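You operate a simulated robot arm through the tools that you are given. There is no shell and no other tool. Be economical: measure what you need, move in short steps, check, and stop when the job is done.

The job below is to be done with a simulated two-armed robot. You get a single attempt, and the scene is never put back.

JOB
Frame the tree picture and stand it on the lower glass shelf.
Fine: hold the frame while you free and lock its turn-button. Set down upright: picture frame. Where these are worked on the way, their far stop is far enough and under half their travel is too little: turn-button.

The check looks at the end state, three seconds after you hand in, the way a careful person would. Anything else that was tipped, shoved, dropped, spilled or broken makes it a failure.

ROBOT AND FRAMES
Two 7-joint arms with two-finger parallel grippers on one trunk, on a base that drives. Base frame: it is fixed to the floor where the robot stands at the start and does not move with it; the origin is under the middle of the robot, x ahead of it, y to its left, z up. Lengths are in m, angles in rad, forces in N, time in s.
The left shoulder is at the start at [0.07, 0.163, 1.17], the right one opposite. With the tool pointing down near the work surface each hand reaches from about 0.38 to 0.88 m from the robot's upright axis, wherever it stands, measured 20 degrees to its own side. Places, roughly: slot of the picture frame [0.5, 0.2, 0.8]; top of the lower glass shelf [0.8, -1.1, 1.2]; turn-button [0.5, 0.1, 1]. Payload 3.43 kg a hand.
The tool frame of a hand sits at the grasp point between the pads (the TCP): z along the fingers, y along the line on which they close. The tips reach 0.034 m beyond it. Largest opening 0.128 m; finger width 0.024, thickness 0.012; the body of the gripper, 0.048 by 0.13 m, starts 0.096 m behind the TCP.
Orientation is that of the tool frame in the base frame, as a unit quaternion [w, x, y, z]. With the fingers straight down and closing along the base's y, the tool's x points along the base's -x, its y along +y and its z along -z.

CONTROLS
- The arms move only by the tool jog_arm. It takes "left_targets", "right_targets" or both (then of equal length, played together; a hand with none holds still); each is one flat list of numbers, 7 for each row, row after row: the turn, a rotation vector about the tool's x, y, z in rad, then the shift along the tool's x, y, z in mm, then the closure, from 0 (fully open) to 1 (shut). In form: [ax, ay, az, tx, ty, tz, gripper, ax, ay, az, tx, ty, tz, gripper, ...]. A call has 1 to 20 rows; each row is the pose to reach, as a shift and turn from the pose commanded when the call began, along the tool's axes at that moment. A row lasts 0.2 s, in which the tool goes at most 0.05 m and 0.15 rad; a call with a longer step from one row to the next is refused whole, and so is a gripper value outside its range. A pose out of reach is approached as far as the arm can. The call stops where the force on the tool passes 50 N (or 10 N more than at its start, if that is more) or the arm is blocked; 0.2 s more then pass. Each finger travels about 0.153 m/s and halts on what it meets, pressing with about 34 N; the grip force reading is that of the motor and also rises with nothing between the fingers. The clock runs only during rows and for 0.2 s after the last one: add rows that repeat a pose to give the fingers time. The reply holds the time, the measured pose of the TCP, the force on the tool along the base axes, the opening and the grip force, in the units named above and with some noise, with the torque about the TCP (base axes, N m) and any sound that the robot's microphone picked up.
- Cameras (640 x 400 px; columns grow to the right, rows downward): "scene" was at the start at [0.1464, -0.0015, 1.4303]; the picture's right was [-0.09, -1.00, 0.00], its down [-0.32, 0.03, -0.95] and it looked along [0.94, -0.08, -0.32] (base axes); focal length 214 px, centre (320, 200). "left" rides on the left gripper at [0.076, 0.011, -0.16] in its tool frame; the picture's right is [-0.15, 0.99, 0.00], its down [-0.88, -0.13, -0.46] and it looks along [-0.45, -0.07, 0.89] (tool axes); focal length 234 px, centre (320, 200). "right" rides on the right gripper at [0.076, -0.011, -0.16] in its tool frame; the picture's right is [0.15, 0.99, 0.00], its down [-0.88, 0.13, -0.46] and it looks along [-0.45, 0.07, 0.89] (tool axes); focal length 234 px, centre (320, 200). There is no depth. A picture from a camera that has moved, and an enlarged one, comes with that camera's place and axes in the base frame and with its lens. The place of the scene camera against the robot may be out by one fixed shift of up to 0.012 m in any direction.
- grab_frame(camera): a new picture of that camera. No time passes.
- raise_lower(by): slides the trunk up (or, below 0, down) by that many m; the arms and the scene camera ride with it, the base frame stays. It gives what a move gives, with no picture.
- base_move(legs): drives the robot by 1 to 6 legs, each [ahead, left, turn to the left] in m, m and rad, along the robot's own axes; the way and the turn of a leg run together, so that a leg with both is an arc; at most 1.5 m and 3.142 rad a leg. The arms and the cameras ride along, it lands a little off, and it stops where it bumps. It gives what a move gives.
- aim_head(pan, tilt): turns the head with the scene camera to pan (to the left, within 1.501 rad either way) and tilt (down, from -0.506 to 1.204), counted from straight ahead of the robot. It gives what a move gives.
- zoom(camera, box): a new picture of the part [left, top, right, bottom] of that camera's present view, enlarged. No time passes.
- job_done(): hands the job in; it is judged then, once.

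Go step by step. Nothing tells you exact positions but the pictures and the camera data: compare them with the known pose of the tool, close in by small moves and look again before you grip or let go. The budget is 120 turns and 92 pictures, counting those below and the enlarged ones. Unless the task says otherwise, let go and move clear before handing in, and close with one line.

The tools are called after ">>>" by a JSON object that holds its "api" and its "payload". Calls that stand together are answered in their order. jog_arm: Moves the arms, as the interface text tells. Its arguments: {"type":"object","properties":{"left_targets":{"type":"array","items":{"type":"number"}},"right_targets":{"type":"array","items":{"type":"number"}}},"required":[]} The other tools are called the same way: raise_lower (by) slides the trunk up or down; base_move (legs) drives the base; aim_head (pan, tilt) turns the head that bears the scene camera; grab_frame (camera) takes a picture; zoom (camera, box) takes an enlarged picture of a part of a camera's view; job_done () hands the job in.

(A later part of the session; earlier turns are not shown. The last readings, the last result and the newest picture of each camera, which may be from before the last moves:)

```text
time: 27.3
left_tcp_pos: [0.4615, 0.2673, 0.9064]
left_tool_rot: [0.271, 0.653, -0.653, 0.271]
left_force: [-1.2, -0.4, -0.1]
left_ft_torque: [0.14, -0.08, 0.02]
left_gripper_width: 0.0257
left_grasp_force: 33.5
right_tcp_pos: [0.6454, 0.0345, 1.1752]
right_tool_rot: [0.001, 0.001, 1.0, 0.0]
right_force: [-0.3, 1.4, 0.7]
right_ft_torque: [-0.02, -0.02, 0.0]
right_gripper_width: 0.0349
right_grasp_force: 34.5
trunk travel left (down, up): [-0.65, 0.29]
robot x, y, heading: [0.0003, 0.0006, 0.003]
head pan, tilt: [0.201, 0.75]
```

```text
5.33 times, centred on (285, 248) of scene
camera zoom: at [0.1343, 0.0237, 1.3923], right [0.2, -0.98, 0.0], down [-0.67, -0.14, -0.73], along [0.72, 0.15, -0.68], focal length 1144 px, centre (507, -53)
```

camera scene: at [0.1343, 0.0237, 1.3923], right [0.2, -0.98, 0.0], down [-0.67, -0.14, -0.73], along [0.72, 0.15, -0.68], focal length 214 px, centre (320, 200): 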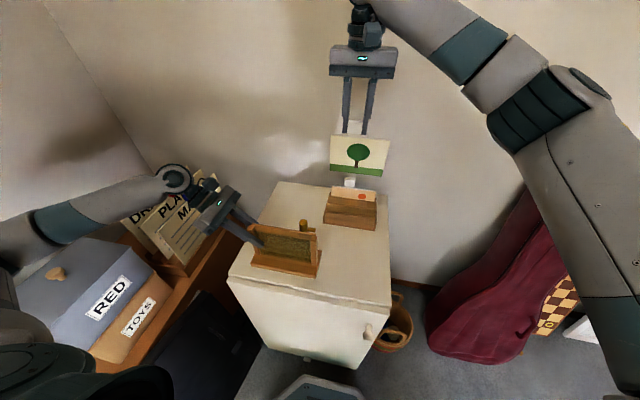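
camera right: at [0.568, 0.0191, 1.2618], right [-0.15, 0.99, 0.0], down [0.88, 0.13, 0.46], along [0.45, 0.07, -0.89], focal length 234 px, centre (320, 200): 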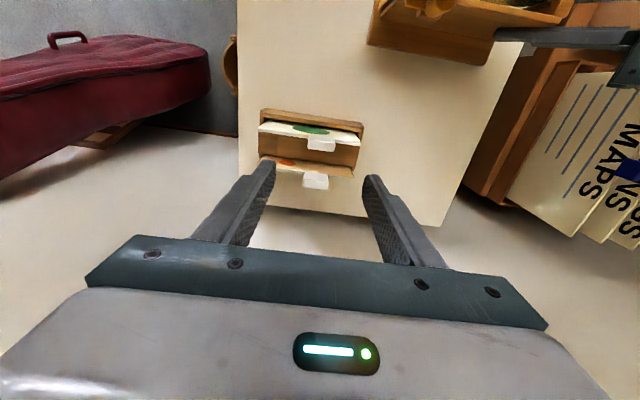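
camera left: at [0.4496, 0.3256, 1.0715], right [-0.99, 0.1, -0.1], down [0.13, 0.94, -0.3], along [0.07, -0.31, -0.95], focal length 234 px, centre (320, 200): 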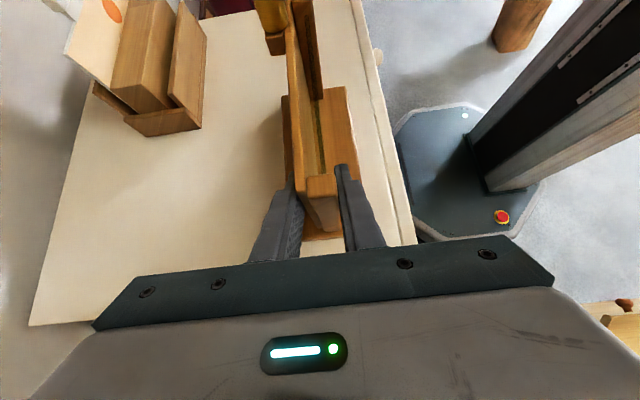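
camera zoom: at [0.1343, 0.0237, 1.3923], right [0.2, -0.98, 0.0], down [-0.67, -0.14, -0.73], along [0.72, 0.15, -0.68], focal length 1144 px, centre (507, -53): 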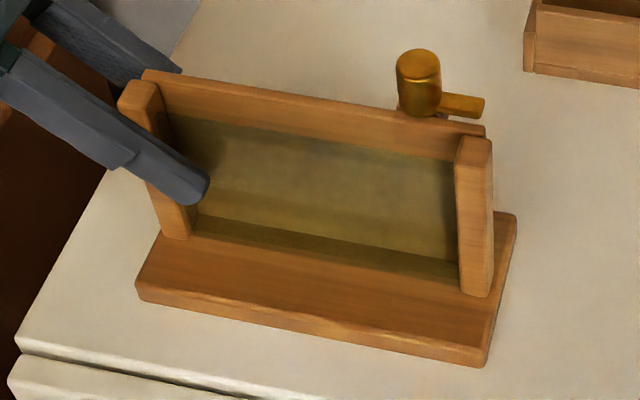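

The slot lies between a glass pane (x≈0.457) and the board front (x≈0.470), so its centre is x≈0.463. I carry the card above it and check from the wrist camera.

>>> {"api": "jog_arm", "payload": {"right_targets": [0, 0, 0, 28, 26, 0, 1, 0, 0, 0, 56, 52, 0, 1, 0, 0, 0, 84, 78, 0, 1, 0, 0, 0, 112, 104, 0, 1, 0, 0, 0, 140, 130, 0, 1, 0, 0, 0, 165, 155, 0, 1, 0, 0, 0, 182, 170, 0, 1, 0, 0, 0, 182, 170, 0, 1]}}

>>> {"api": "zoom", "payload": {"camera": "right", "box": [200, 20, 440, 220]}}

>>> {"api": "zoom", "payload": {"camera": "left", "box": [200, 0, 440, 200]}}

>>> {"api": "zoom", "payload": {"camera": "scene", "box": [220, 110, 370, 285]}}

```text
time: 29.1
left_tcp_pos: [0.4616, 0.2673, 0.9058]
left_tool_rot: [-0.272, -0.652, 0.654, -0.27]
left_force: [-0.9, 1.1, -0.4]
left_ft_torque: [0.09, -0.09, -0.1]
left_gripper_width: 0.026
left_grasp_force: 33.7
right_tcp_pos: [0.4637, 0.2031, 1.1755]
right_tool_rot: [0.0, 0.001, 1.0, 0.001]
right_force: [0.6, 0.0, -0.8]
right_ft_torque: [0.0, 0.01, 0.0]
right_gripper_width: 0.0349
right_grasp_force: 33.9
trunk travel left (down, up): [-0.65, 0.29]
robot x, y, heading: [0.0011, 0.0006, 0.003]
head pan, tilt: [0.201, 0.75]
```

```text
2.00 times, centred on (320, 120) of right
camera zoom: at [0.3878, 0.1922, 1.3367], right [-0.14, 0.99, 0.0], down [0.88, 0.13, 0.46], along [0.45, 0.07, -0.89], focal length 468 px, centre (320, 360)
```

zoom: 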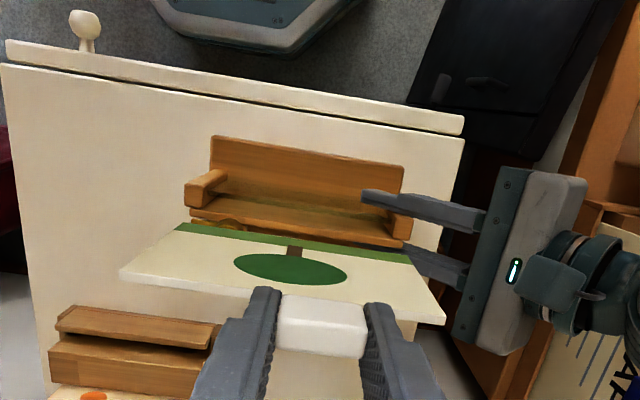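

```text
2.00 times, centred on (320, 100) of left
camera zoom: at [0.4499, 0.3253, 1.0715], right [-0.99, 0.1, -0.1], down [0.13, 0.94, -0.3], along [0.06, -0.31, -0.95], focal length 468 px, centre (320, 400)
```

zoom: 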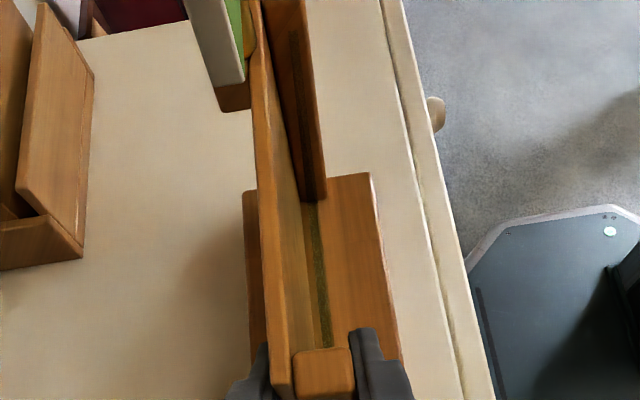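

```text
2.29 times, centred on (295, 198) of scene
camera zoom: at [0.1348, 0.0235, 1.3923], right [0.2, -0.98, 0.0], down [-0.67, -0.14, -0.73], along [0.72, 0.15, -0.68], focal length 490 px, centre (377, 206)
```

zoom: 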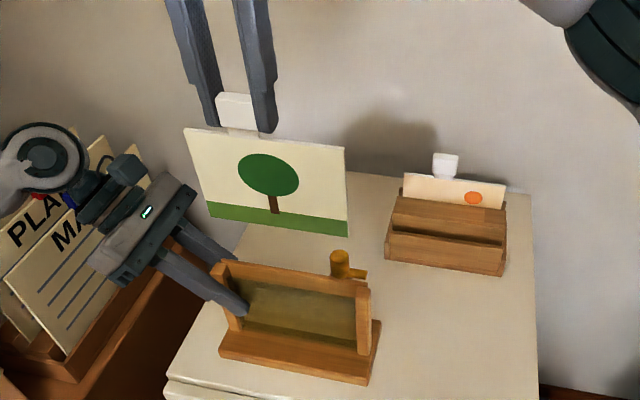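

>>> {"api": "zoom", "payload": {"camera": "right", "box": [240, 80, 420, 190]}}

```text
3.56 times, centred on (330, 135) of right
camera zoom: at [0.3878, 0.1922, 1.3367], right [-0.14, 0.99, 0.0], down [0.88, 0.13, 0.46], along [0.45, 0.07, -0.89], focal length 833 px, centre (284, 431)
```

zoom: 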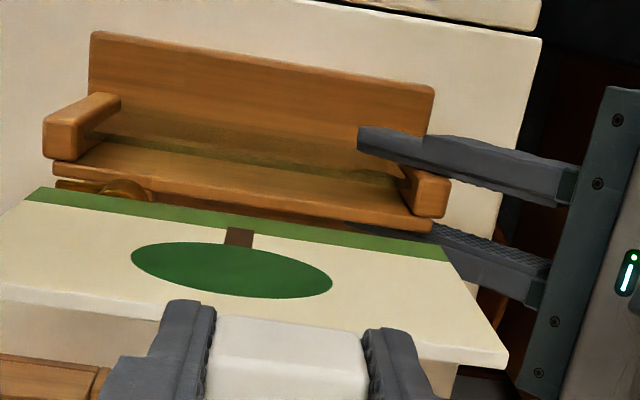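

The card is centred on the posts (y≈0.188). I lower it until its bottom edge is just above the slot and look.

>>> {"api": "jog_arm", "payload": {"right_targets": [0, 0, 0, 0, 0, 40, 1, 0, 0, 0, 0, 0, 70, 1, 0, 0, 0, 0, 0, 70, 1]}}

>>> {"api": "zoom", "payload": {"camera": "left", "box": [230, 40, 390, 200]}}

>>> {"api": "zoom", "payload": {"camera": "scene", "box": [230, 160, 340, 285]}}

```text
time: 29.9
left_tcp_pos: [0.4618, 0.2669, 0.9049]
left_tool_rot: [0.272, 0.653, -0.653, 0.271]
left_force: [-1.2, 0.8, -0.2]
left_ft_torque: [0.05, 0.0, -0.08]
left_gripper_width: 0.0258
left_grasp_force: 33.9
right_tcp_pos: [0.4647, 0.2058, 1.1053]
right_tool_rot: [0.001, 0.001, 1.0, 0.0]
right_force: [0.1, 0.4, -0.6]
right_ft_torque: [0.02, 0.03, -0.01]
right_gripper_width: 0.035
right_grasp_force: 34.2
trunk travel left (down, up): [-0.65, 0.29]
robot x, y, heading: [0.0001, 0.001, 0.006]
head pan, tilt: [0.201, 0.75]
```

```text
2.50 times, centred on (310, 120) of left
camera zoom: at [0.4498, 0.3253, 1.0715], right [-0.99, 0.1, -0.1], down [0.13, 0.94, -0.3], along [0.07, -0.31, -0.95], focal length 585 px, centre (345, 400)
```

zoom: 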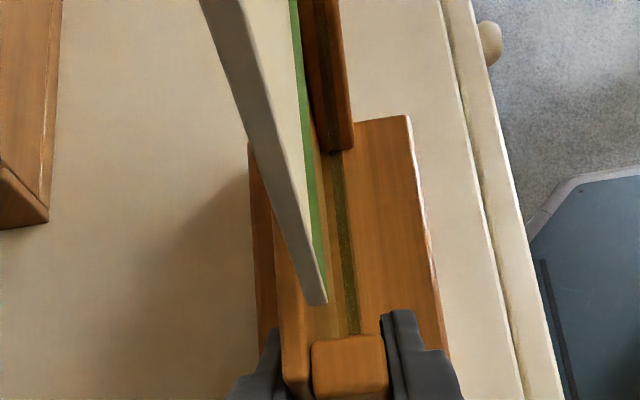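

```text
3.20 times, centred on (285, 222) of scene
camera zoom: at [0.1346, 0.0235, 1.3923], right [0.2, -0.98, 0.0], down [-0.67, -0.14, -0.73], along [0.72, 0.15, -0.68], focal length 686 px, centre (432, 128)
```

zoom: 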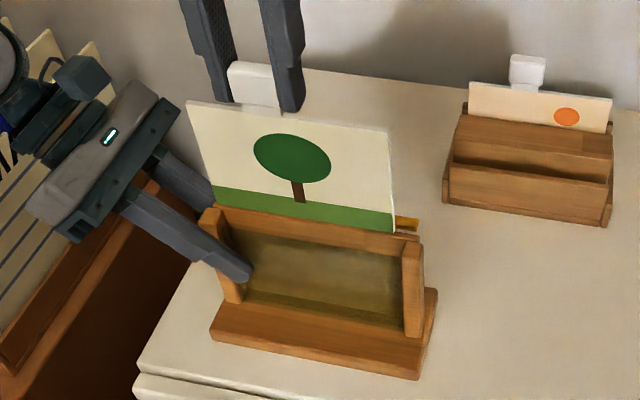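

Card bottom is centred in x at 0.463. I lower it in gently.

>>> {"api": "jog_arm", "payload": {"right_targets": [0, 0, 0, 0, 0, 10, 1, 0, 0, 0, 0, 0, 20, 1, 0, 0, 0, 0, 0, 30, 1, 0, 0, 0, 0, 0, 40, 1, 0, 0, 0, 0, 0, 50, 1]}}

>>> {"api": "zoom", "payload": {"camera": "left", "box": [230, 40, 390, 200]}}

```text
time: 31.1
left_tcp_pos: [0.4607, 0.2662, 0.9047]
left_tool_rot: [-0.272, -0.653, 0.653, -0.271]
left_force: [-0.8, -0.1, 0.1]
left_ft_torque: [-0.09, -0.01, -0.13]
left_gripper_width: 0.0256
left_grasp_force: 34.1
right_tcp_pos: [0.4626, 0.2047, 1.0552]
right_tool_rot: [0.001, 0.001, 1.0, 0.001]
right_force: [-0.2, 1.0, -0.4]
right_ft_torque: [0.0, 0.0, 0.01]
right_gripper_width: 0.0347
right_grasp_force: 33.6
trunk travel left (down, up): [-0.65, 0.29]
robot x, y, heading: [0.0007, 0.0005, -0.001]
head pan, tilt: [0.201, 0.75]
```

```text
2.50 times, centred on (310, 120) of left
camera zoom: at [0.4499, 0.3253, 1.0715], right [-0.99, 0.1, -0.1], down [0.13, 0.94, -0.3], along [0.07, -0.31, -0.95], focal length 585 px, centre (345, 400)
```

zoom: 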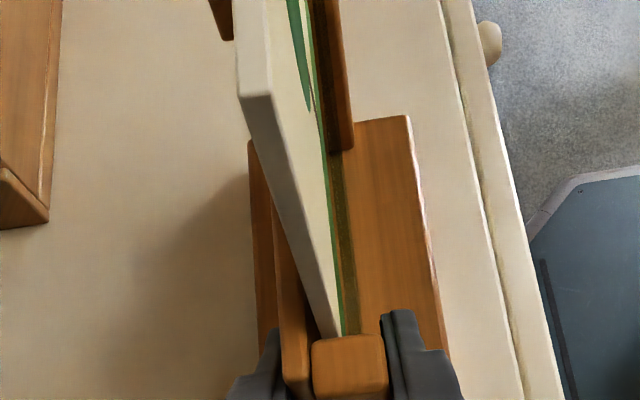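

In the slot with no force. I continue down to the seat.

>>> {"api": "jog_arm", "payload": {"right_targets": [0, 0, 0, 0, 0, 15, 1, 0, 0, 0, 0, 0, 30, 1, 0, 0, 0, 0, 0, 45, 1, 0, 0, 0, 0, 0, 60, 1, 0, 0, 0, 0, 0, 72, 1]}}

>>> {"api": "zoom", "payload": {"camera": "scene", "box": [230, 160, 340, 285]}}

```text
time: 32.3
left_tcp_pos: [0.461, 0.266, 0.905]
left_tool_rot: [-0.271, -0.653, 0.654, -0.27]
left_force: [-0.1, -0.3, -0.3]
left_ft_torque: [-0.07, -0.06, -0.13]
left_gripper_width: 0.0256
left_grasp_force: 33.4
right_tcp_pos: [0.4626, 0.2043, 0.9842]
right_tool_rot: [0.001, 0.001, 1.0, 0.002]
right_force: [0.1, -0.5, -1.5]
right_ft_torque: [0.0, 0.01, -0.02]
right_gripper_width: 0.0347
right_grasp_force: 33.9
trunk travel left (down, up): [-0.65, 0.29]
robot x, y, heading: [-0.0022, 0.0008, -0.002]
head pan, tilt: [0.201, 0.75]
```

```text
3.20 times, centred on (285, 222) of scene
camera zoom: at [0.1348, 0.0235, 1.3923], right [0.2, -0.98, 0.0], down [-0.67, -0.14, -0.73], along [0.72, 0.15, -0.68], focal length 686 px, centre (432, 128)
```

zoom: 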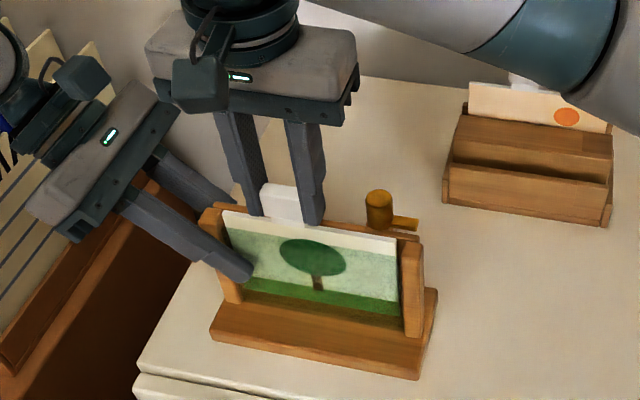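

>>> {"api": "jog_arm", "payload": {"right_targets": [0, 0, 0, 0, 0, 5, 1, 0, 0, 0, 0, 0, 9, 1, 0, 0, 0, 0, 0, 12, 1]}}

>>> {"api": "zoom", "payload": {"camera": "scene", "box": [250, 200, 310, 260]}}

```text
time: 33.1
left_tcp_pos: [0.4606, 0.2663, 0.9062]
left_tool_rot: [0.272, 0.653, -0.653, 0.272]
left_force: [2.8, -0.4, -6.8]
left_ft_torque: [-0.96, -0.29, 0.08]
left_gripper_width: 0.0258
left_grasp_force: 34.5
right_tcp_pos: [0.4634, 0.2045, 0.9737]
right_tool_rot: [0.001, 0.0, 1.0, 0.002]
right_force: [0.7, -0.8, 25.3]
right_ft_torque: [-0.51, -0.16, 0.21]
right_gripper_width: 0.0348
right_grasp_force: 34.0
trunk travel left (down, up): [-0.65, 0.29]
robot x, y, heading: [0.0002, 0.0002, -0.001]
head pan, tilt: [0.201, 0.75]
```

```text
6.67 times, centred on (280, 230) of scene
camera zoom: at [0.1341, 0.0232, 1.3928], right [0.2, -0.98, 0.0], down [-0.67, -0.14, -0.73], along [0.72, 0.15, -0.68], focal length 1430 px, centre (587, 0)
```

zoom: 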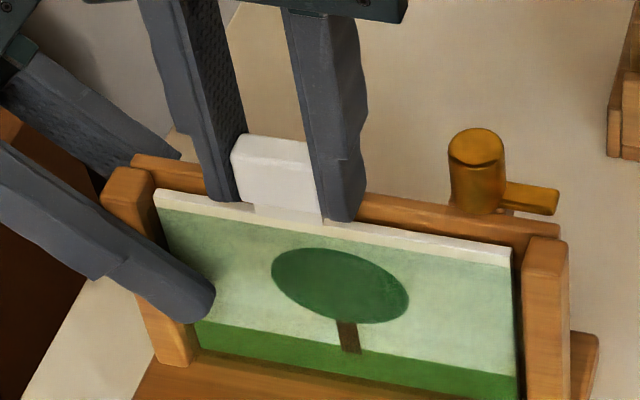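

25 N of contact: seated. I release the tab and rise.

>>> {"api": "jog_arm", "payload": {"right_targets": [0, 0, 0, 0, 0, -1, 0.9, 0, 0, 0, 0, 0, -1, 0.5, 0, 0, 0, 0, 0, -1, 0.4, 0, 0, 0, 0, 0, -35, 0.4, 0, 0, 0, 0, 0, -80, 0.4, 0, 0, 0, 0, 0, -125, 0.4, 0, 0, 0, 0, 0, -170, 0.4]}}

>>> {"api": "zoom", "payload": {"camera": "scene", "box": [240, 200, 330, 285]}}

>>> {"api": "zoom", "payload": {"camera": "right", "box": [220, 70, 420, 200]}}

```text
time: 34.7
left_tcp_pos: [0.4609, 0.2659, 0.9058]
left_tool_rot: [-0.271, -0.652, 0.654, -0.271]
left_force: [-0.2, 3.2, 6.1]
left_ft_torque: [0.95, -0.09, 0.06]
left_gripper_width: 0.0261
left_grasp_force: 33.4
right_tcp_pos: [0.4605, 0.2045, 1.1432]
right_tool_rot: [0.001, 0.001, 1.0, 0.001]
right_force: [-0.6, -0.2, 0.4]
right_ft_torque: [0.0, -0.03, 0.0]
right_gripper_width: 0.0767
right_grasp_force: 0.1
trunk travel left (down, up): [-0.65, 0.29]
robot x, y, heading: [0.0023, -0.0008, -0.001]
head pan, tilt: [0.201, 0.75]
```

```text
4.71 times, centred on (285, 242) of scene
camera zoom: at [0.1336, 0.0233, 1.3923], right [0.2, -0.98, 0.0], down [-0.67, -0.14, -0.73], along [0.72, 0.15, -0.68], focal length 1009 px, centre (485, 0)
```

zoom: 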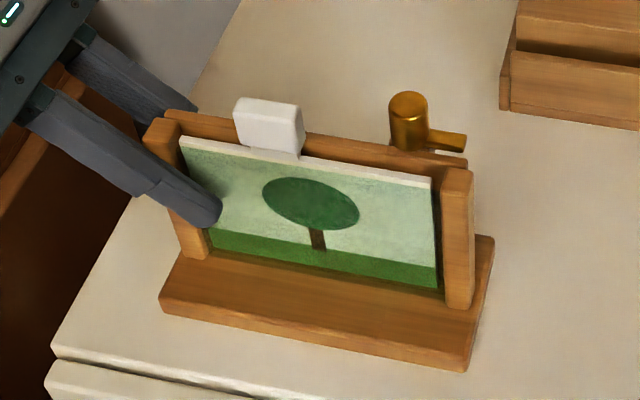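

```text
3.08 times, centred on (320, 135) of right
camera zoom: at [0.3842, 0.194, 1.3032], right [-0.15, 0.99, 0.0], down [0.88, 0.13, 0.46], along [0.45, 0.07, -0.89], focal length 720 px, centre (320, 400)
```

zoom: 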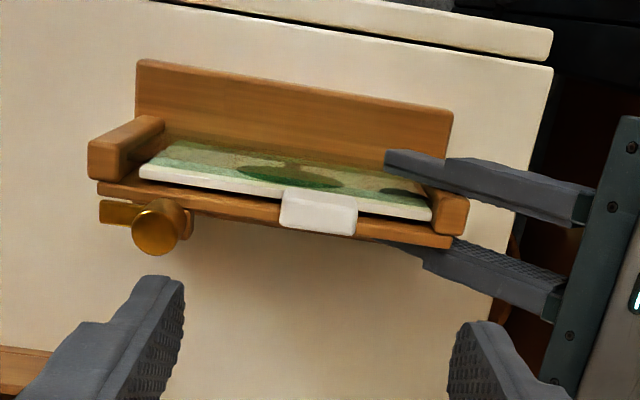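

The tree picture sits in the frame. Now the right hand returns to the knob, turned 90°, to lock it.

>>> {"api": "jog_arm", "payload": {"right_targets": [0, 0, -0.14, -2, -7, 0, 0.4, 0, 0, -0.28, -4, -14, 0, 0.4, 0, 0, -0.42, -6, -21, 0, 0.4, 0, 0, -0.56, -8, -28, 0, 0.4, 0, 0, -0.7, -9, -35, 0, 0.4, 0, 0, -0.84, -10, -42, 0, 0.4, 0, 0, -0.98, -11, -49, 0, 0.4, 0, 0, -1.12, -12, -56, 0, 0.4, 0, 0, -1.26, -13, -63, 0, 0.4, 0, 0, -1.4, -14, -70, 0, 0.4, 0, 0, -1.54, -15, -73.5, 0, 0.4, 0, 0, -1.6, -15, -73.5, 0, 0.4]}}

>>> {"api": "zoom", "payload": {"camera": "right", "box": [200, 20, 440, 220]}}

```text
time: 37.3
left_tcp_pos: [0.4614, 0.266, 0.9057]
left_tool_rot: [-0.271, -0.653, 0.653, -0.271]
left_force: [-2.8, 1.0, 5.1]
left_ft_torque: [-0.29, 0.0, -0.11]
left_gripper_width: 0.0261
left_grasp_force: 33.6
right_tcp_pos: [0.4769, 0.1307, 1.1432]
right_tool_rot: [-0.002, 0.718, -0.696, 0.0]
right_force: [0.6, 0.3, 0.6]
right_ft_torque: [-0.04, -0.04, 0.01]
right_gripper_width: 0.0768
right_grasp_force: 0.1
trunk travel left (down, up): [-0.65, 0.29]
robot x, y, heading: [-0.0016, 0.0006, -0.001]
head pan, tilt: [0.201, 0.75]
```

```text
2.00 times, centred on (320, 120) of right
camera zoom: at [0.4904, 0.0553, 1.302], right [-0.98, -0.18, 0.0], down [-0.16, 0.88, 0.46], along [-0.08, 0.45, -0.89], focal length 468 px, centre (320, 360)
```

zoom: 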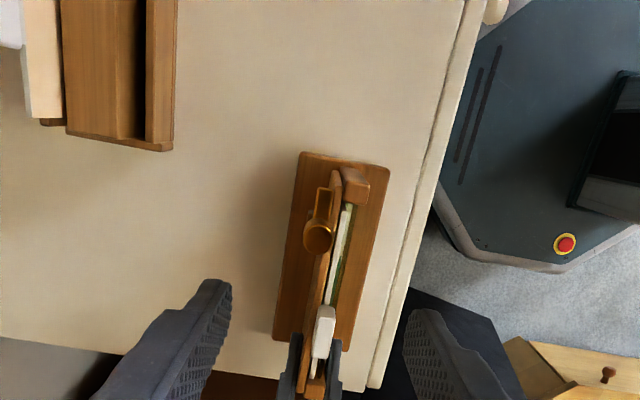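

>>> {"api": "jog_arm", "payload": {"right_targets": [0, 0, 0, 0, 0, 45, 0.4, 0, 0, 0, 0, 0, 90, 0.4, 0, 0, 0, 0, 0, 130, 0.4, 0, 0, 0, 0, 0, 155, 0.4, 0, 0, 0, 0, 0, 155, 0.6, 0, 0, 0, 0, 0, 155, 0.8, 0, 0, 0, 0, 0, 155, 1, 0, 0, 0, 0, 0, 155, 1]}}

>>> {"api": "zoom", "payload": {"camera": "scene", "box": [240, 180, 340, 285]}}

```text
time: 39.1
left_tcp_pos: [0.4592, 0.2661, 0.9064]
left_tool_rot: [-0.271, -0.653, 0.654, -0.271]
left_force: [-5.0, 1.8, 7.8]
left_ft_torque: [-0.11, -0.09, -0.44]
left_gripper_width: 0.0257
left_grasp_force: 34.5
right_tcp_pos: [0.4779, 0.1292, 0.9874]
right_tool_rot: [-0.002, 0.717, -0.697, 0.0]
right_force: [4.0, -1.4, -1.1]
right_ft_torque: [0.11, 0.21, -0.05]
right_gripper_width: 0.0208
right_grasp_force: 34.0
trunk travel left (down, up): [-0.65, 0.29]
robot x, y, heading: [0.0002, -0.0004, 0.002]
head pan, tilt: [0.201, 0.75]
```

```text
3.81 times, centred on (290, 232) of scene
camera zoom: at [0.1343, 0.0232, 1.3924], right [0.2, -0.98, 0.0], down [-0.67, -0.14, -0.73], along [0.72, 0.15, -0.68], focal length 817 px, centre (434, 76)
```

zoom: 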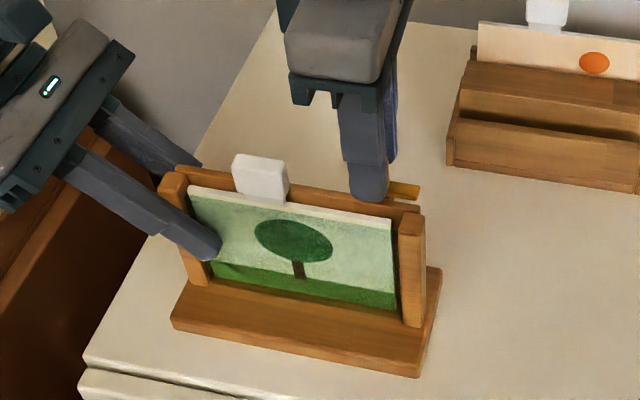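

Knob gripped. I turn it back towards locked in two parts, watching the torque.

>>> {"api": "jog_arm", "payload": {"right_targets": [0, 0, 0.14, 0, 0, 0, 1, 0, 0, 0.28, 0, 0, 0, 1, 0, 0, 0.42, 0, 0, 0, 1, 0, 0, 0.56, 0, 0, 0, 1, 0, 0, 0.7, 0, 0, 0, 1, 0, 0, 0.84, 0, 0, 0, 1]}}

>>> {"api": "jog_arm", "payload": {"right_targets": [0, 0, 0.14, 0, 0, 0, 1, 0, 0, 0.28, 0, 0, 0, 1, 0, 0, 0.42, 0, 0, 0, 1, 0, 0, 0.56, 0, 0, 0, 1, 0, 0, 0.7, 0, 0, 0, 1, 0, 0, 0.84, 0, 0, 0, 1, 0, 0, 0.95, 0, 0, 0, 1]}}

>>> {"api": "zoom", "payload": {"camera": "scene", "box": [240, 180, 340, 285]}}

```text
time: 40.5
left_tcp_pos: [0.4614, 0.2656, 0.9077]
left_tool_rot: [-0.272, -0.653, 0.653, -0.271]
left_force: [-6.4, 18.0, 5.7]
left_ft_torque: [-0.78, -0.04, -0.22]
left_gripper_width: 0.0257
left_grasp_force: 34.2
right_tcp_pos: [0.4781, 0.1302, 0.9863]
right_tool_rot: [0.001, -0.369, 0.929, 0.0]
right_force: [5.7, -21.4, 2.0]
right_ft_torque: [-0.73, 0.37, -0.02]
right_gripper_width: 0.0208
right_grasp_force: 34.3
trunk travel left (down, up): [-0.65, 0.29]
robot x, y, heading: [-0.0005, 0.0025, -0.001]
head pan, tilt: [0.201, 0.75]
```

```text
time: 42.1
left_tcp_pos: [0.4608, 0.2662, 0.9078]
left_tool_rot: [0.271, 0.654, -0.652, 0.272]
left_force: [-4.8, 21.8, 4.2]
left_ft_torque: [-0.1, -0.1, -0.31]
left_gripper_width: 0.0259
left_grasp_force: 33.8
right_tcp_pos: [0.4772, 0.1313, 0.9871]
right_tool_rot: [0.001, 0.097, 0.995, -0.001]
right_force: [3.1, -21.3, 1.7]
right_ft_torque: [-0.61, -0.17, -0.03]
right_gripper_width: 0.0207
right_grasp_force: 34.0
trunk travel left (down, up): [-0.65, 0.29]
robot x, y, heading: [-0.0036, 0.0022, 0.006]
head pan, tilt: [0.201, 0.75]
```

```text
3.81 times, centred on (290, 232) of scene
camera zoom: at [0.134, 0.0231, 1.3924], right [0.2, -0.98, 0.0], down [-0.67, -0.14, -0.73], along [0.72, 0.15, -0.68], focal length 817 px, centre (434, 76)
```

zoom: 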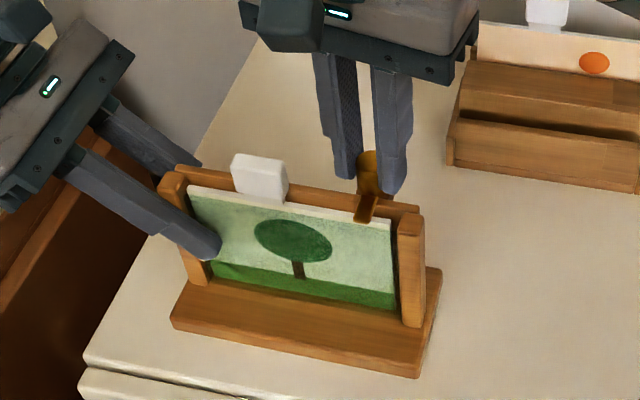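

>>> {"api": "jog_arm", "payload": {"right_targets": [0, 0, 0.12, 0, 0, 0, 1, 0, 0, 0.24, 0, 0, 0, 1]}}

>>> {"api": "jog_arm", "payload": {"right_targets": [0, 0, 0, 0, 0, 0, 0.75, 0, 0, 0, 0, 0, 0, 0.6, 0, 0, 0, 0, 0, 0, 0.5, 0, 0, 0, 0, 0, -40, 0.5, 0, 0, 0, 0, 0, -80, 0.5, 0, 0, 0, 0, 0, -120, 0.5]}}

>>> {"api": "zoom", "payload": {"camera": "right", "box": [220, 50, 460, 230]}}

>>> {"api": "zoom", "payload": {"camera": "scene", "box": [240, 180, 340, 285]}}

```text
time: 42.7
left_tcp_pos: [0.4607, 0.2659, 0.9049]
left_tool_rot: [-0.271, -0.652, 0.654, -0.271]
left_force: [0.7, 13.3, 0.4]
left_ft_torque: [0.81, -0.02, -0.07]
left_gripper_width: 0.0259
left_grasp_force: 34.2
right_tcp_pos: [0.4781, 0.1305, 0.9863]
right_tool_rot: [0.001, 0.215, 0.977, 0.002]
right_force: [-0.8, -15.6, 5.1]
right_ft_torque: [-0.7, 0.15, 0.29]
right_gripper_width: 0.0209
right_grasp_force: 34.3
trunk travel left (down, up): [-0.65, 0.29]
robot x, y, heading: [0.0011, -0.0025, -0.0]
head pan, tilt: [0.201, 0.75]
```

```text
time: 44.1
left_tcp_pos: [0.4605, 0.2671, 0.9066]
left_tool_rot: [-0.272, -0.653, 0.653, -0.271]
left_force: [-0.3, -1.0, 3.3]
left_ft_torque: [0.39, 0.04, 0.17]
left_gripper_width: 0.0258
left_grasp_force: 34.0
right_tcp_pos: [0.476, 0.1308, 1.1042]
right_tool_rot: [0.0, 0.214, 0.977, 0.002]
right_force: [0.2, 0.2, 0.0]
right_ft_torque: [-0.01, -0.01, 0.01]
right_gripper_width: 0.0639
right_grasp_force: 0.2
trunk travel left (down, up): [-0.65, 0.29]
robot x, y, heading: [0.0012, 0.0003, 0.001]
head pan, tilt: [0.201, 0.75]
```

```text
2.22 times, centred on (340, 140) of right
camera zoom: at [0.4039, 0.1522, 1.2649], right [0.28, 0.96, 0.0], down [0.85, -0.25, 0.46], along [0.44, -0.13, -0.89], focal length 520 px, centre (276, 333)
```

zoom: 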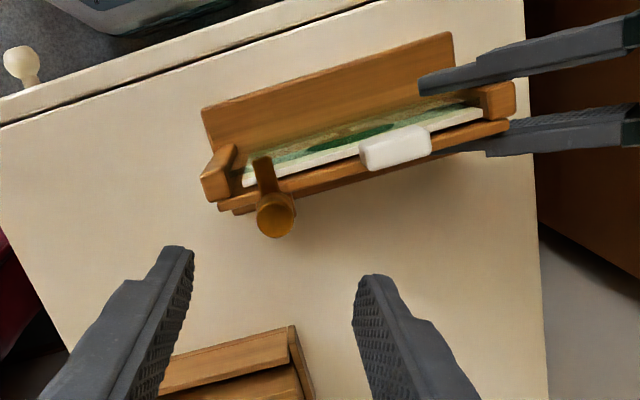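

```text
3.81 times, centred on (290, 232) of scene
camera zoom: at [0.1341, 0.0233, 1.3923], right [0.2, -0.98, 0.0], down [-0.67, -0.14, -0.73], along [0.72, 0.15, -0.68], focal length 817 px, centre (434, 76)
```

zoom: 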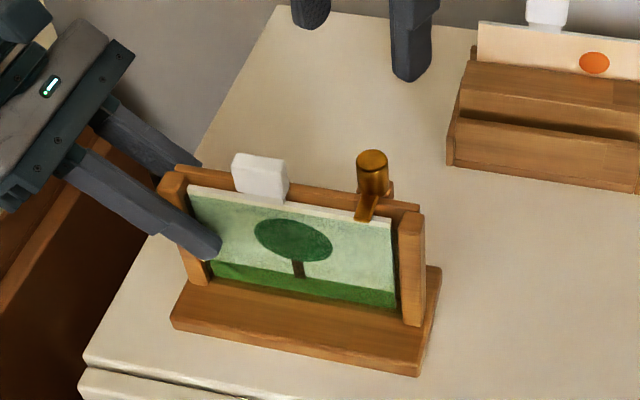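

Locked: the bar lies across the card's top. I move the right hand up and away, then lift the frame a little with the left to test the hold.

>>> {"api": "jog_arm", "payload": {"right_targets": [0, 0, 0, 0, 0, -40, 0.5, 0, 0, 0, 0, 0, -80, 0.5, 0, 0, -0.04, -10, -36, -92, 0.5, 0, 0, -0.09, -20, -72, -104, 0.5, 0, 0, -0.14, -30, -108, -116, 0.5, 0, 0, -0.19, -40, -144, -128, 0.5, 0, 0, -0.24, -50, -180, -140, 0.5, 0, 0, -0.29, -60, -216, -155, 0.5, 0, 0, -0.34, -70, -252, -170, 0.5, 0, 0, -0.39, -80, -288, -185, 0.5, 0, 0, -0.43, -87, -323, -196, 0.5]}}

>>> {"api": "jog_arm", "payload": {"left_targets": [0, 0, 0, 5.5, 0, -5.5, 1, 0, 0, 0, 11, 0, -11, 1, 0, 0, 0, 21, 0, -21, 1, 0, 0, 0, 21, 0, -21, 1]}}

>>> {"api": "grab_frame", "payload": {"camera": "scene"}}

>>> {"api": "zoom", "payload": {"camera": "scene", "box": [230, 180, 350, 290]}}

```text
time: 46.5
left_tcp_pos: [0.4597, 0.2668, 0.9055]
left_tool_rot: [-0.272, -0.652, 0.654, -0.27]
left_force: [0.1, -0.8, 0.5]
left_ft_torque: [-0.57, -0.33, 0.11]
left_gripper_width: 0.026
left_grasp_force: 33.9
right_tcp_pos: [0.4194, -0.2004, 1.3003]
right_tool_rot: [0.001, -0.001, 1.0, 0.0]
right_force: [-0.2, -0.9, 0.7]
right_ft_torque: [0.05, 0.0, 0.02]
right_gripper_width: 0.0639
right_grasp_force: 0.1
trunk travel left (down, up): [-0.65, 0.29]
robot x, y, heading: [0.0006, 0.0017, -0.004]
head pan, tilt: [0.201, 0.75]
```

```text
time: 47.5
left_tcp_pos: [0.4631, 0.2655, 0.9365]
left_tool_rot: [-0.272, -0.653, 0.653, -0.271]
left_force: [0.4, 0.2, -5.4]
left_ft_torque: [0.42, -0.02, 0.0]
left_gripper_width: 0.0259
left_grasp_force: 33.9
right_tcp_pos: [0.4219, -0.1979, 1.3018]
right_tool_rot: [-0.001, 0.001, 1.0, 0.001]
right_force: [-0.5, 0.0, 0.6]
right_ft_torque: [-0.03, -0.04, 0.0]
right_gripper_width: 0.0641
right_grasp_force: 0.1
trunk travel left (down, up): [-0.65, 0.29]
robot x, y, heading: [0.0018, 0.001, -0.003]
head pan, tilt: [0.201, 0.75]
```

```text
38 pictures are left
camera scene: at [0.135, 0.0233, 1.3923], right [0.2, -0.98, 0.0], down [-0.67, -0.14, -0.73], along [0.72, 0.15, -0.68], focal length 214 px, centre (320, 200)
```

scene: 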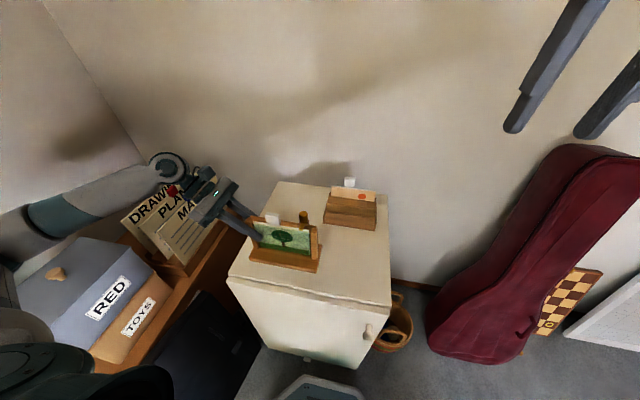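

```text
3.64 times, centred on (290, 235) of scene
camera zoom: at [0.135, 0.0233, 1.3923], right [0.2, -0.98, 0.0], down [-0.67, -0.14, -0.73], along [0.72, 0.15, -0.68], focal length 780 px, centre (429, 73)
```

zoom: 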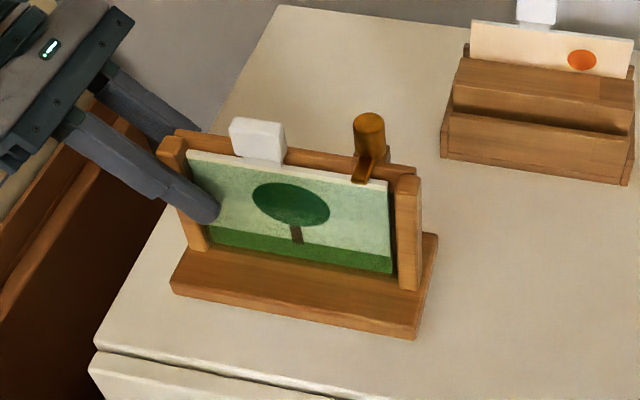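

It holds level. I raise the trunk fully and look again.

>>> {"api": "raise_lower", "payload": {"by": 0.28}}

>>> {"api": "aim_head", "payload": {"pan": 0.35, "tilt": 0.75}}

>>> {"api": "zoom", "payload": {"camera": "scene", "box": [230, 100, 430, 290]}}

```text
time: 50.3
left_tcp_pos: [0.4622, 0.2653, 1.2154]
left_tool_rot: [-0.272, -0.653, 0.653, -0.271]
left_force: [0.2, 0.6, -4.6]
left_ft_torque: [0.39, 0.0, -0.03]
left_gripper_width: 0.0257
left_grasp_force: 33.9
right_tcp_pos: [0.4214, -0.1981, 1.5824]
right_tool_rot: [-0.001, 0.001, 1.0, 0.001]
right_force: [-0.2, 0.4, 0.4]
right_ft_torque: [0.01, 0.01, 0.0]
right_gripper_width: 0.0643
right_grasp_force: 0.1
trunk travel left (down, up): [-0.93, 0.01]
robot x, y, heading: [-0.0011, -0.0008, 0.001]
head pan, tilt: [0.201, 0.75]
```

```text
time: 51.0
left_tcp_pos: [0.4621, 0.2658, 1.2165]
left_tool_rot: [-0.271, -0.653, 0.654, -0.27]
left_force: [1.3, -0.7, -5.3]
left_ft_torque: [0.45, 0.03, -0.01]
left_gripper_width: 0.0258
left_grasp_force: 33.9
right_tcp_pos: [0.4229, -0.1984, 1.5819]
right_tool_rot: [0.0, 0.001, 1.0, 0.002]
right_force: [-0.1, -0.3, -0.2]
right_ft_torque: [0.0, 0.01, -0.02]
right_gripper_width: 0.0638
right_grasp_force: 0.1
trunk travel left (down, up): [-0.93, 0.01]
robot x, y, heading: [-0.0008, 0.0017, 0.002]
head pan, tilt: [0.351, 0.75]
```

```text
2.11 times, centred on (330, 195) of scene
camera zoom: at [0.132, 0.0355, 1.6723], right [0.34, -0.94, 0.0], down [-0.64, -0.23, -0.73], along [0.69, 0.25, -0.68], focal length 452 px, centre (299, 210)
```

zoom: 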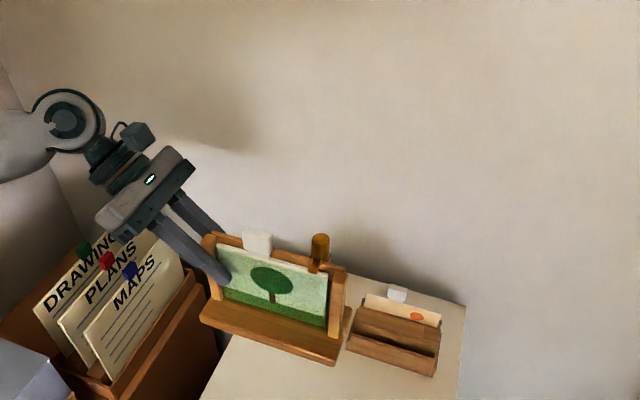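

Steady. I raise the arm more, and look to the right before driving.

>>> {"api": "jog_arm", "payload": {"left_targets": [0, 0, 0, 28, 0, -28, 1, 0, 0, 0, 56, 0, -56, 1, 0, 0, 0, 84, 0, -84, 1, 0, 0, 0, 117, 0, -117, 1]}}

>>> {"api": "aim_head", "payload": {"pan": -1.2, "tilt": 0.5}}

>>> {"api": "grab_frame", "payload": {"camera": "scene"}}

```text
time: 52.0
left_tcp_pos: [0.4627, 0.2655, 1.3815]
left_tool_rot: [-0.271, -0.653, 0.653, -0.27]
left_force: [0.3, 0.1, -4.3]
left_ft_torque: [0.42, 0.03, 0.03]
left_gripper_width: 0.0257
left_grasp_force: 34.4
right_tcp_pos: [0.4228, -0.1995, 1.5809]
right_tool_rot: [0.0, 0.001, 1.0, 0.001]
right_force: [-0.3, 0.3, -0.6]
right_ft_torque: [0.01, 0.01, -0.02]
right_gripper_width: 0.064
right_grasp_force: 0.0
trunk travel left (down, up): [-0.93, 0.01]
robot x, y, heading: [-0.001, -0.0006, 0.002]
head pan, tilt: [0.351, 0.75]
```

```text
time: 53.6
left_tcp_pos: [0.4622, 0.2659, 1.3803]
left_tool_rot: [-0.272, -0.653, 0.653, -0.271]
left_force: [-0.1, -0.4, -5.1]
left_ft_torque: [0.43, 0.01, -0.02]
left_gripper_width: 0.0259
left_grasp_force: 33.9
right_tcp_pos: [0.4221, -0.1977, 1.5817]
right_tool_rot: [0.0, 0.001, 1.0, 0.001]
right_force: [-0.7, -0.4, -0.8]
right_ft_torque: [0.01, 0.0, -0.02]
right_gripper_width: 0.0642
right_grasp_force: 0.0
trunk travel left (down, up): [-0.93, 0.01]
robot x, y, heading: [-0.0003, 0.003, -0.002]
head pan, tilt: [-1.201, 0.499]
```

```text
35 pictures are left
camera scene: at [0.087, -0.0777, 1.6943], right [-0.93, -0.36, 0.0], down [-0.17, 0.45, -0.88], along [0.32, -0.82, -0.48], focal length 214 px, centre (320, 200)
```

scene: 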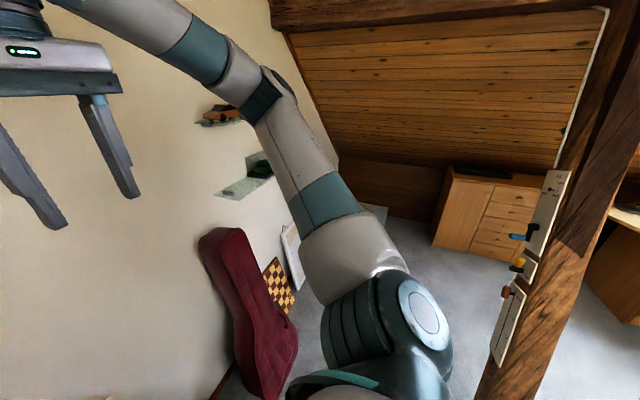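

The way at right is clear apart from a timber post behind (x≈−0.7). I back slightly and drive sideways, then look at the shelf.

>>> {"api": "base_move", "payload": {"legs": [[-0.06, 0, 0], [0, -1.12, 0]]}}

>>> {"api": "aim_head", "payload": {"pan": 0.15, "tilt": 0.45}}

>>> {"api": "grab_frame", "payload": {"camera": "scene"}}

```text
time: 60.0
left_tcp_pos: [0.4, -0.863, 1.3811]
left_tool_rot: [-0.274, -0.648, 0.658, -0.269]
left_force: [-1.3, -0.2, -5.5]
left_ft_torque: [0.4, 0.02, -0.01]
left_gripper_width: 0.0258
left_grasp_force: 34.1
right_tcp_pos: [0.3546, -1.3265, 1.5824]
right_tool_rot: [0.0, 0.006, 1.0, 0.0]
right_force: [-0.4, 0.2, 0.2]
right_ft_torque: [-0.01, -0.02, -0.05]
right_gripper_width: 0.064
right_grasp_force: 0.0
trunk travel left (down, up): [-0.93, 0.01]
robot x, y, heading: [-0.0674, -1.122, -0.01]
head pan, tilt: [-1.201, 0.499]
```

```text
time: 61.5
left_tcp_pos: [0.4006, -0.8643, 1.3805]
left_tool_rot: [-0.273, -0.649, 0.658, -0.269]
left_force: [0.0, -0.6, -5.3]
left_ft_torque: [0.42, -0.01, -0.01]
left_gripper_width: 0.0257
left_grasp_force: 33.8
right_tcp_pos: [0.3543, -1.3277, 1.5805]
right_tool_rot: [0.0, 0.007, 1.0, 0.001]
right_force: [-0.8, -0.1, 0.4]
right_ft_torque: [-0.01, 0.0, 0.0]
right_gripper_width: 0.064
right_grasp_force: 0.0
trunk travel left (down, up): [-0.93, 0.01]
robot x, y, heading: [-0.0645, -1.1248, -0.011]
head pan, tilt: [0.15, 0.45]
```

```text
34 pictures are left
camera scene: at [0.0793, -1.1054, 1.6987], right [0.14, -0.99, 0.0], down [-0.43, -0.06, -0.9], along [0.89, 0.12, -0.44], focal length 214 px, centre (320, 200)
```

scene: 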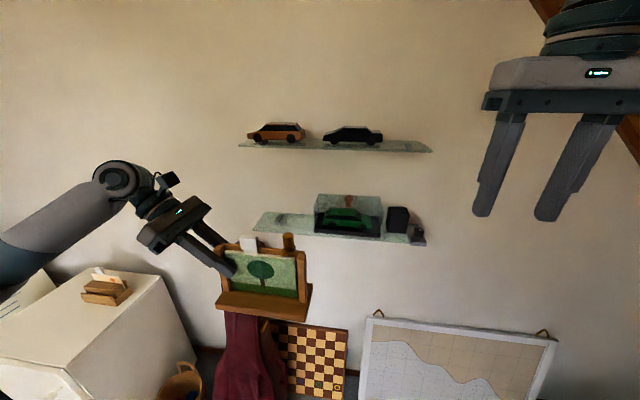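

>>> {"api": "zoom", "payload": {"camera": "scene", "box": [220, 100, 450, 260]}}

```text
2.50 times, centred on (335, 180) of scene
camera zoom: at [0.0793, -1.1054, 1.6987], right [0.14, -0.99, 0.0], down [-0.43, -0.06, -0.9], along [0.89, 0.12, -0.44], focal length 536 px, centre (282, 250)
```

zoom: 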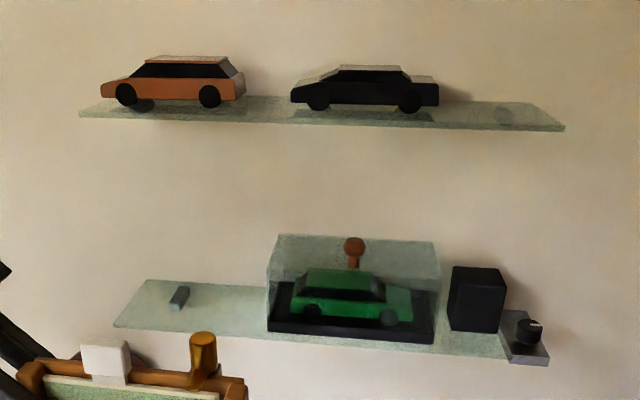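

Triangulating, the lower shelf top is z≈1.22, x 0.748–0.892, left end y≈−0.744, with the glass case from y≈−0.99. I drive nearer, keeping the frame in front of the shelf edge.

>>> {"api": "base_move", "payload": {"legs": [[0.25, 0.065, 0.011]]}}

>>> {"api": "aim_head", "payload": {"pan": 0.3, "tilt": 0.5}}

>>> {"api": "grab_frame", "payload": {"camera": "scene"}}

>>> {"api": "grab_frame", "payload": {"camera": "left"}}

```text
time: 63.3
left_tcp_pos: [0.6427, -0.7971, 1.3819]
left_tool_rot: [-0.271, -0.652, 0.654, -0.272]
left_force: [-0.2, -0.7, -4.4]
left_ft_torque: [0.42, -0.02, 0.02]
left_gripper_width: 0.0256
left_grasp_force: 34.2
right_tcp_pos: [0.6008, -1.2612, 1.5817]
right_tool_rot: [0.002, 0.001, 1.0, 0.002]
right_force: [-0.1, 0.3, -0.3]
right_ft_torque: [0.03, -0.08, 0.0]
right_gripper_width: 0.0642
right_grasp_force: 0.1
trunk travel left (down, up): [-0.93, 0.01]
robot x, y, heading: [0.1829, -1.0629, -0.002]
head pan, tilt: [0.15, 0.45]
```

```text
time: 64.0
left_tcp_pos: [0.644, -0.7964, 1.3809]
left_tool_rot: [-0.271, -0.652, 0.654, -0.271]
left_force: [-0.5, 0.4, -4.9]
left_ft_torque: [0.39, 0.02, 0.01]
left_gripper_width: 0.0259
left_grasp_force: 33.4
right_tcp_pos: [0.6028, -1.261, 1.5817]
right_tool_rot: [0.0, 0.001, 1.0, 0.001]
right_force: [0.3, -0.5, 0.2]
right_ft_torque: [0.01, 0.01, 0.02]
right_gripper_width: 0.0641
right_grasp_force: 0.0
trunk travel left (down, up): [-0.93, 0.01]
robot x, y, heading: [0.1803, -1.0605, -0.003]
head pan, tilt: [0.3, 0.499]
```

```text
32 pictures are left
camera scene: at [0.322, -1.0277, 1.6943], right [0.29, -0.96, 0.0], down [-0.46, -0.14, -0.88], along [0.84, 0.26, -0.48], focal length 214 px, centre (320, 200)
```

scene: 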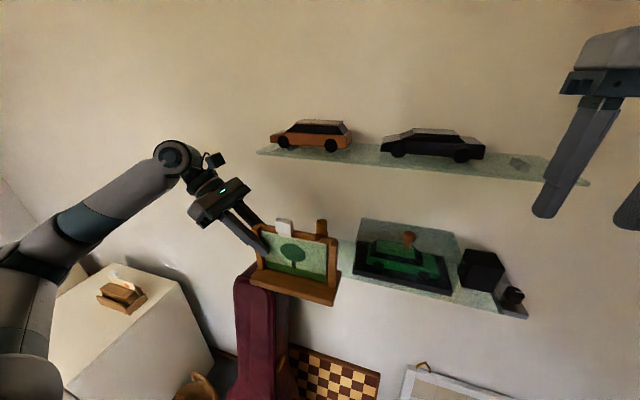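

```text
31 pictures are left
camera left: at [0.633, -0.7374, 1.5466], right [-0.99, 0.11, -0.1], down [0.13, 0.94, -0.3], along [0.06, -0.31, -0.95], focal length 234 px, centre (320, 200)
```

left: 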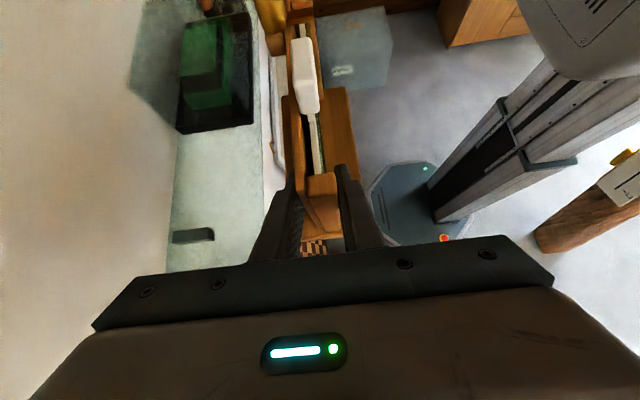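

Wrist view gives the shelf front edge x≈0.738, wall ≈0.885, case side y≈−0.983. I drop to just above shelf height while still in front of it, and check the level.

>>> {"api": "jog_arm", "payload": {"left_targets": [0, 0, 0, -18, 0, 3, 1, 0, 0, 0, -35, 0, 6, 1, 0, 0, 0, -35, 0, 6, 1]}}

>>> {"api": "zoom", "payload": {"camera": "scene", "box": [180, 130, 380, 310]}}

```text
time: 64.8
left_tcp_pos: [0.6464, -0.7748, 1.3519]
left_tool_rot: [-0.272, -0.653, 0.653, -0.27]
left_force: [0.4, 0.9, -4.4]
left_ft_torque: [0.43, 0.03, -0.01]
left_gripper_width: 0.026
left_grasp_force: 34.1
right_tcp_pos: [0.6054, -1.2595, 1.5809]
right_tool_rot: [0.0, 0.001, 1.0, 0.001]
right_force: [-0.2, 0.3, -0.6]
right_ft_torque: [0.03, 0.03, -0.03]
right_gripper_width: 0.0641
right_grasp_force: 0.0
trunk travel left (down, up): [-0.93, 0.01]
robot x, y, heading: [0.1833, -1.0626, -0.002]
head pan, tilt: [0.3, 0.499]
```

```text
2.22 times, centred on (280, 220) of scene
camera zoom: at [0.3239, -1.0279, 1.6941], right [0.29, -0.96, 0.0], down [-0.46, -0.14, -0.88], along [0.84, 0.26, -0.48], focal length 477 px, centre (409, 156)
```

zoom: 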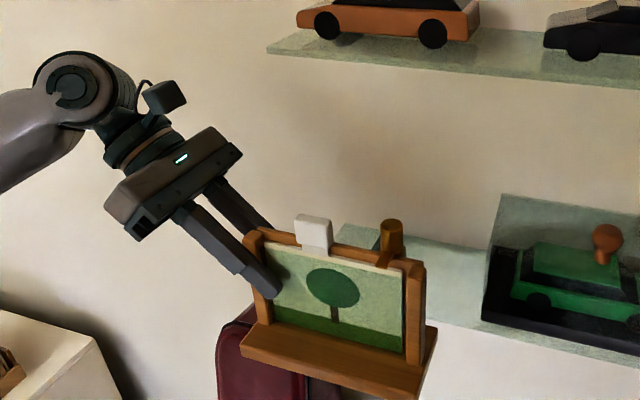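

Frame bottom is ~4 cm above the shelf. I drop 20 mm more and move it forward over the shelf.

>>> {"api": "jog_arm", "payload": {"left_targets": [0, 0, 0, -14, 0, 14, 1, 0, 0, 0, -14, -25, 14, 1, 0, 0, 0, -14, -50, 14, 1, 0, 0, 0, -14, -75, 14, 1, 0, 0, 0, -14, -95, 14, 1]}}

>>> {"api": "zoom", "payload": {"camera": "scene", "box": [200, 110, 400, 310]}}

>>> {"api": "grab_frame", "payload": {"camera": "left"}}

```text
time: 66.0
left_tcp_pos: [0.7402, -0.7748, 1.331]
left_tool_rot: [-0.271, -0.653, 0.653, -0.27]
left_force: [0.5, 0.1, -5.3]
left_ft_torque: [0.45, 0.0, -0.01]
left_gripper_width: 0.0258
left_grasp_force: 33.5
right_tcp_pos: [0.6054, -1.2604, 1.5819]
right_tool_rot: [0.0, 0.0, 1.0, 0.001]
right_force: [-0.3, -0.4, -0.6]
right_ft_torque: [0.02, 0.02, -0.02]
right_gripper_width: 0.0641
right_grasp_force: 0.0
trunk travel left (down, up): [-0.93, 0.01]
robot x, y, heading: [0.1828, -1.0599, -0.001]
head pan, tilt: [0.3, 0.499]
```

```text
2.00 times, centred on (300, 210) of scene
camera zoom: at [0.3245, -1.0277, 1.6941], right [0.3, -0.96, 0.0], down [-0.46, -0.14, -0.88], along [0.84, 0.26, -0.48], focal length 429 px, centre (360, 180)
```

zoom: 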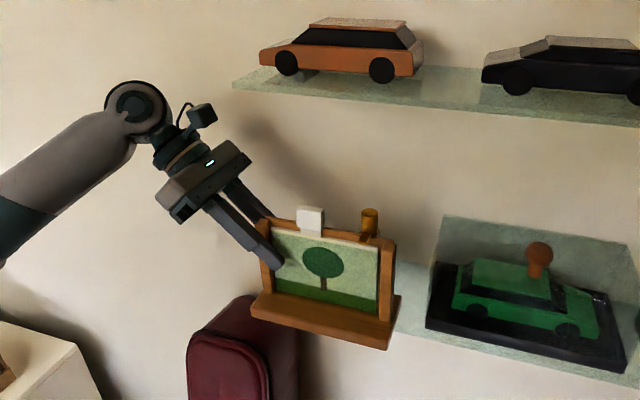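

```text
28 pictures are left
camera left: at [0.7292, -0.7169, 1.4962], right [-0.99, 0.11, -0.1], down [0.13, 0.94, -0.3], along [0.06, -0.31, -0.95], focal length 234 px, centre (320, 200)
```

left: 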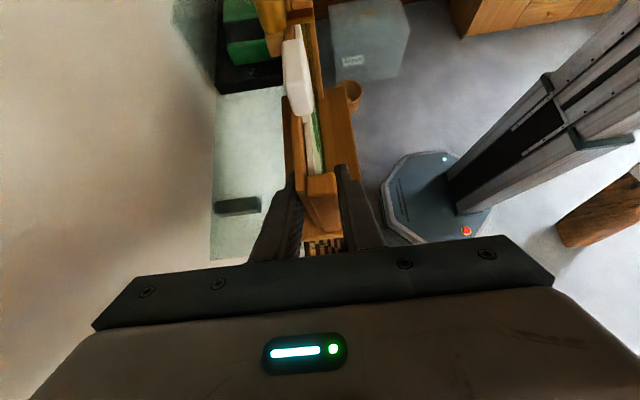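

The shelf's left end is at y≈−0.753 and the case side at ≈−0.98, so I shift 12 mm to −y and go on to x≈0.794.

>>> {"api": "jog_arm", "payload": {"left_targets": [0, 0, 0, 8.5, 0, 8.5, 1, 0, 0, 0, 8.5, -20, 8.5, 1, 0, 0, 0, 8.5, -40, 8.5, 1, 0, 0, 0, 8.5, -54, 8.5, 1]}}

>>> {"api": "zoom", "payload": {"camera": "scene", "box": [220, 110, 420, 310]}}

>>> {"api": "grab_frame", "payload": {"camera": "left"}}

```text
time: 67.0
left_tcp_pos: [0.7933, -0.7885, 1.3307]
left_tool_rot: [-0.273, -0.652, 0.654, -0.27]
left_force: [0.9, 1.3, -5.0]
left_ft_torque: [0.4, -0.02, -0.01]
left_gripper_width: 0.0256
left_grasp_force: 33.9
right_tcp_pos: [0.6034, -1.2604, 1.5818]
right_tool_rot: [0.001, 0.002, 1.0, 0.001]
right_force: [-0.6, 0.5, 0.0]
right_ft_torque: [0.02, -0.01, -0.01]
right_gripper_width: 0.0642
right_grasp_force: 0.0
trunk travel left (down, up): [-0.93, 0.01]
robot x, y, heading: [0.1792, -1.0619, 0.001]
head pan, tilt: [0.3, 0.499]
```

```text
2.00 times, centred on (320, 210) of scene
camera zoom: at [0.3231, -1.0278, 1.6942], right [0.29, -0.96, 0.0], down [-0.46, -0.14, -0.88], along [0.84, 0.26, -0.48], focal length 429 px, centre (320, 180)
```

zoom: 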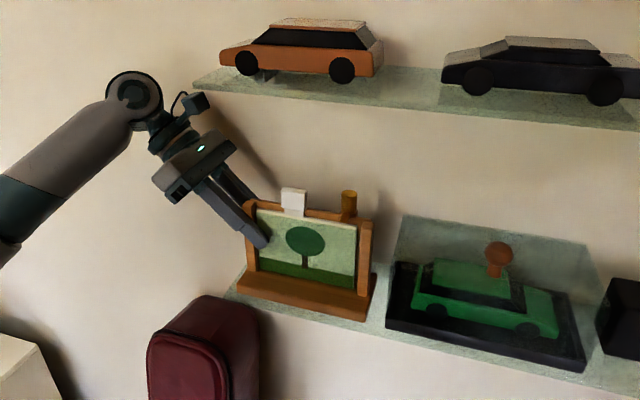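

```text
26 pictures are left
camera left: at [0.782, -0.7295, 1.496], right [-0.99, 0.11, -0.1], down [0.13, 0.94, -0.3], along [0.06, -0.31, -0.95], focal length 234 px, centre (320, 200)
```

left: 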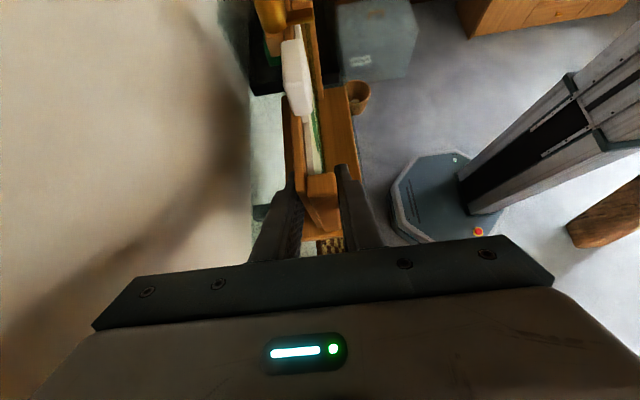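

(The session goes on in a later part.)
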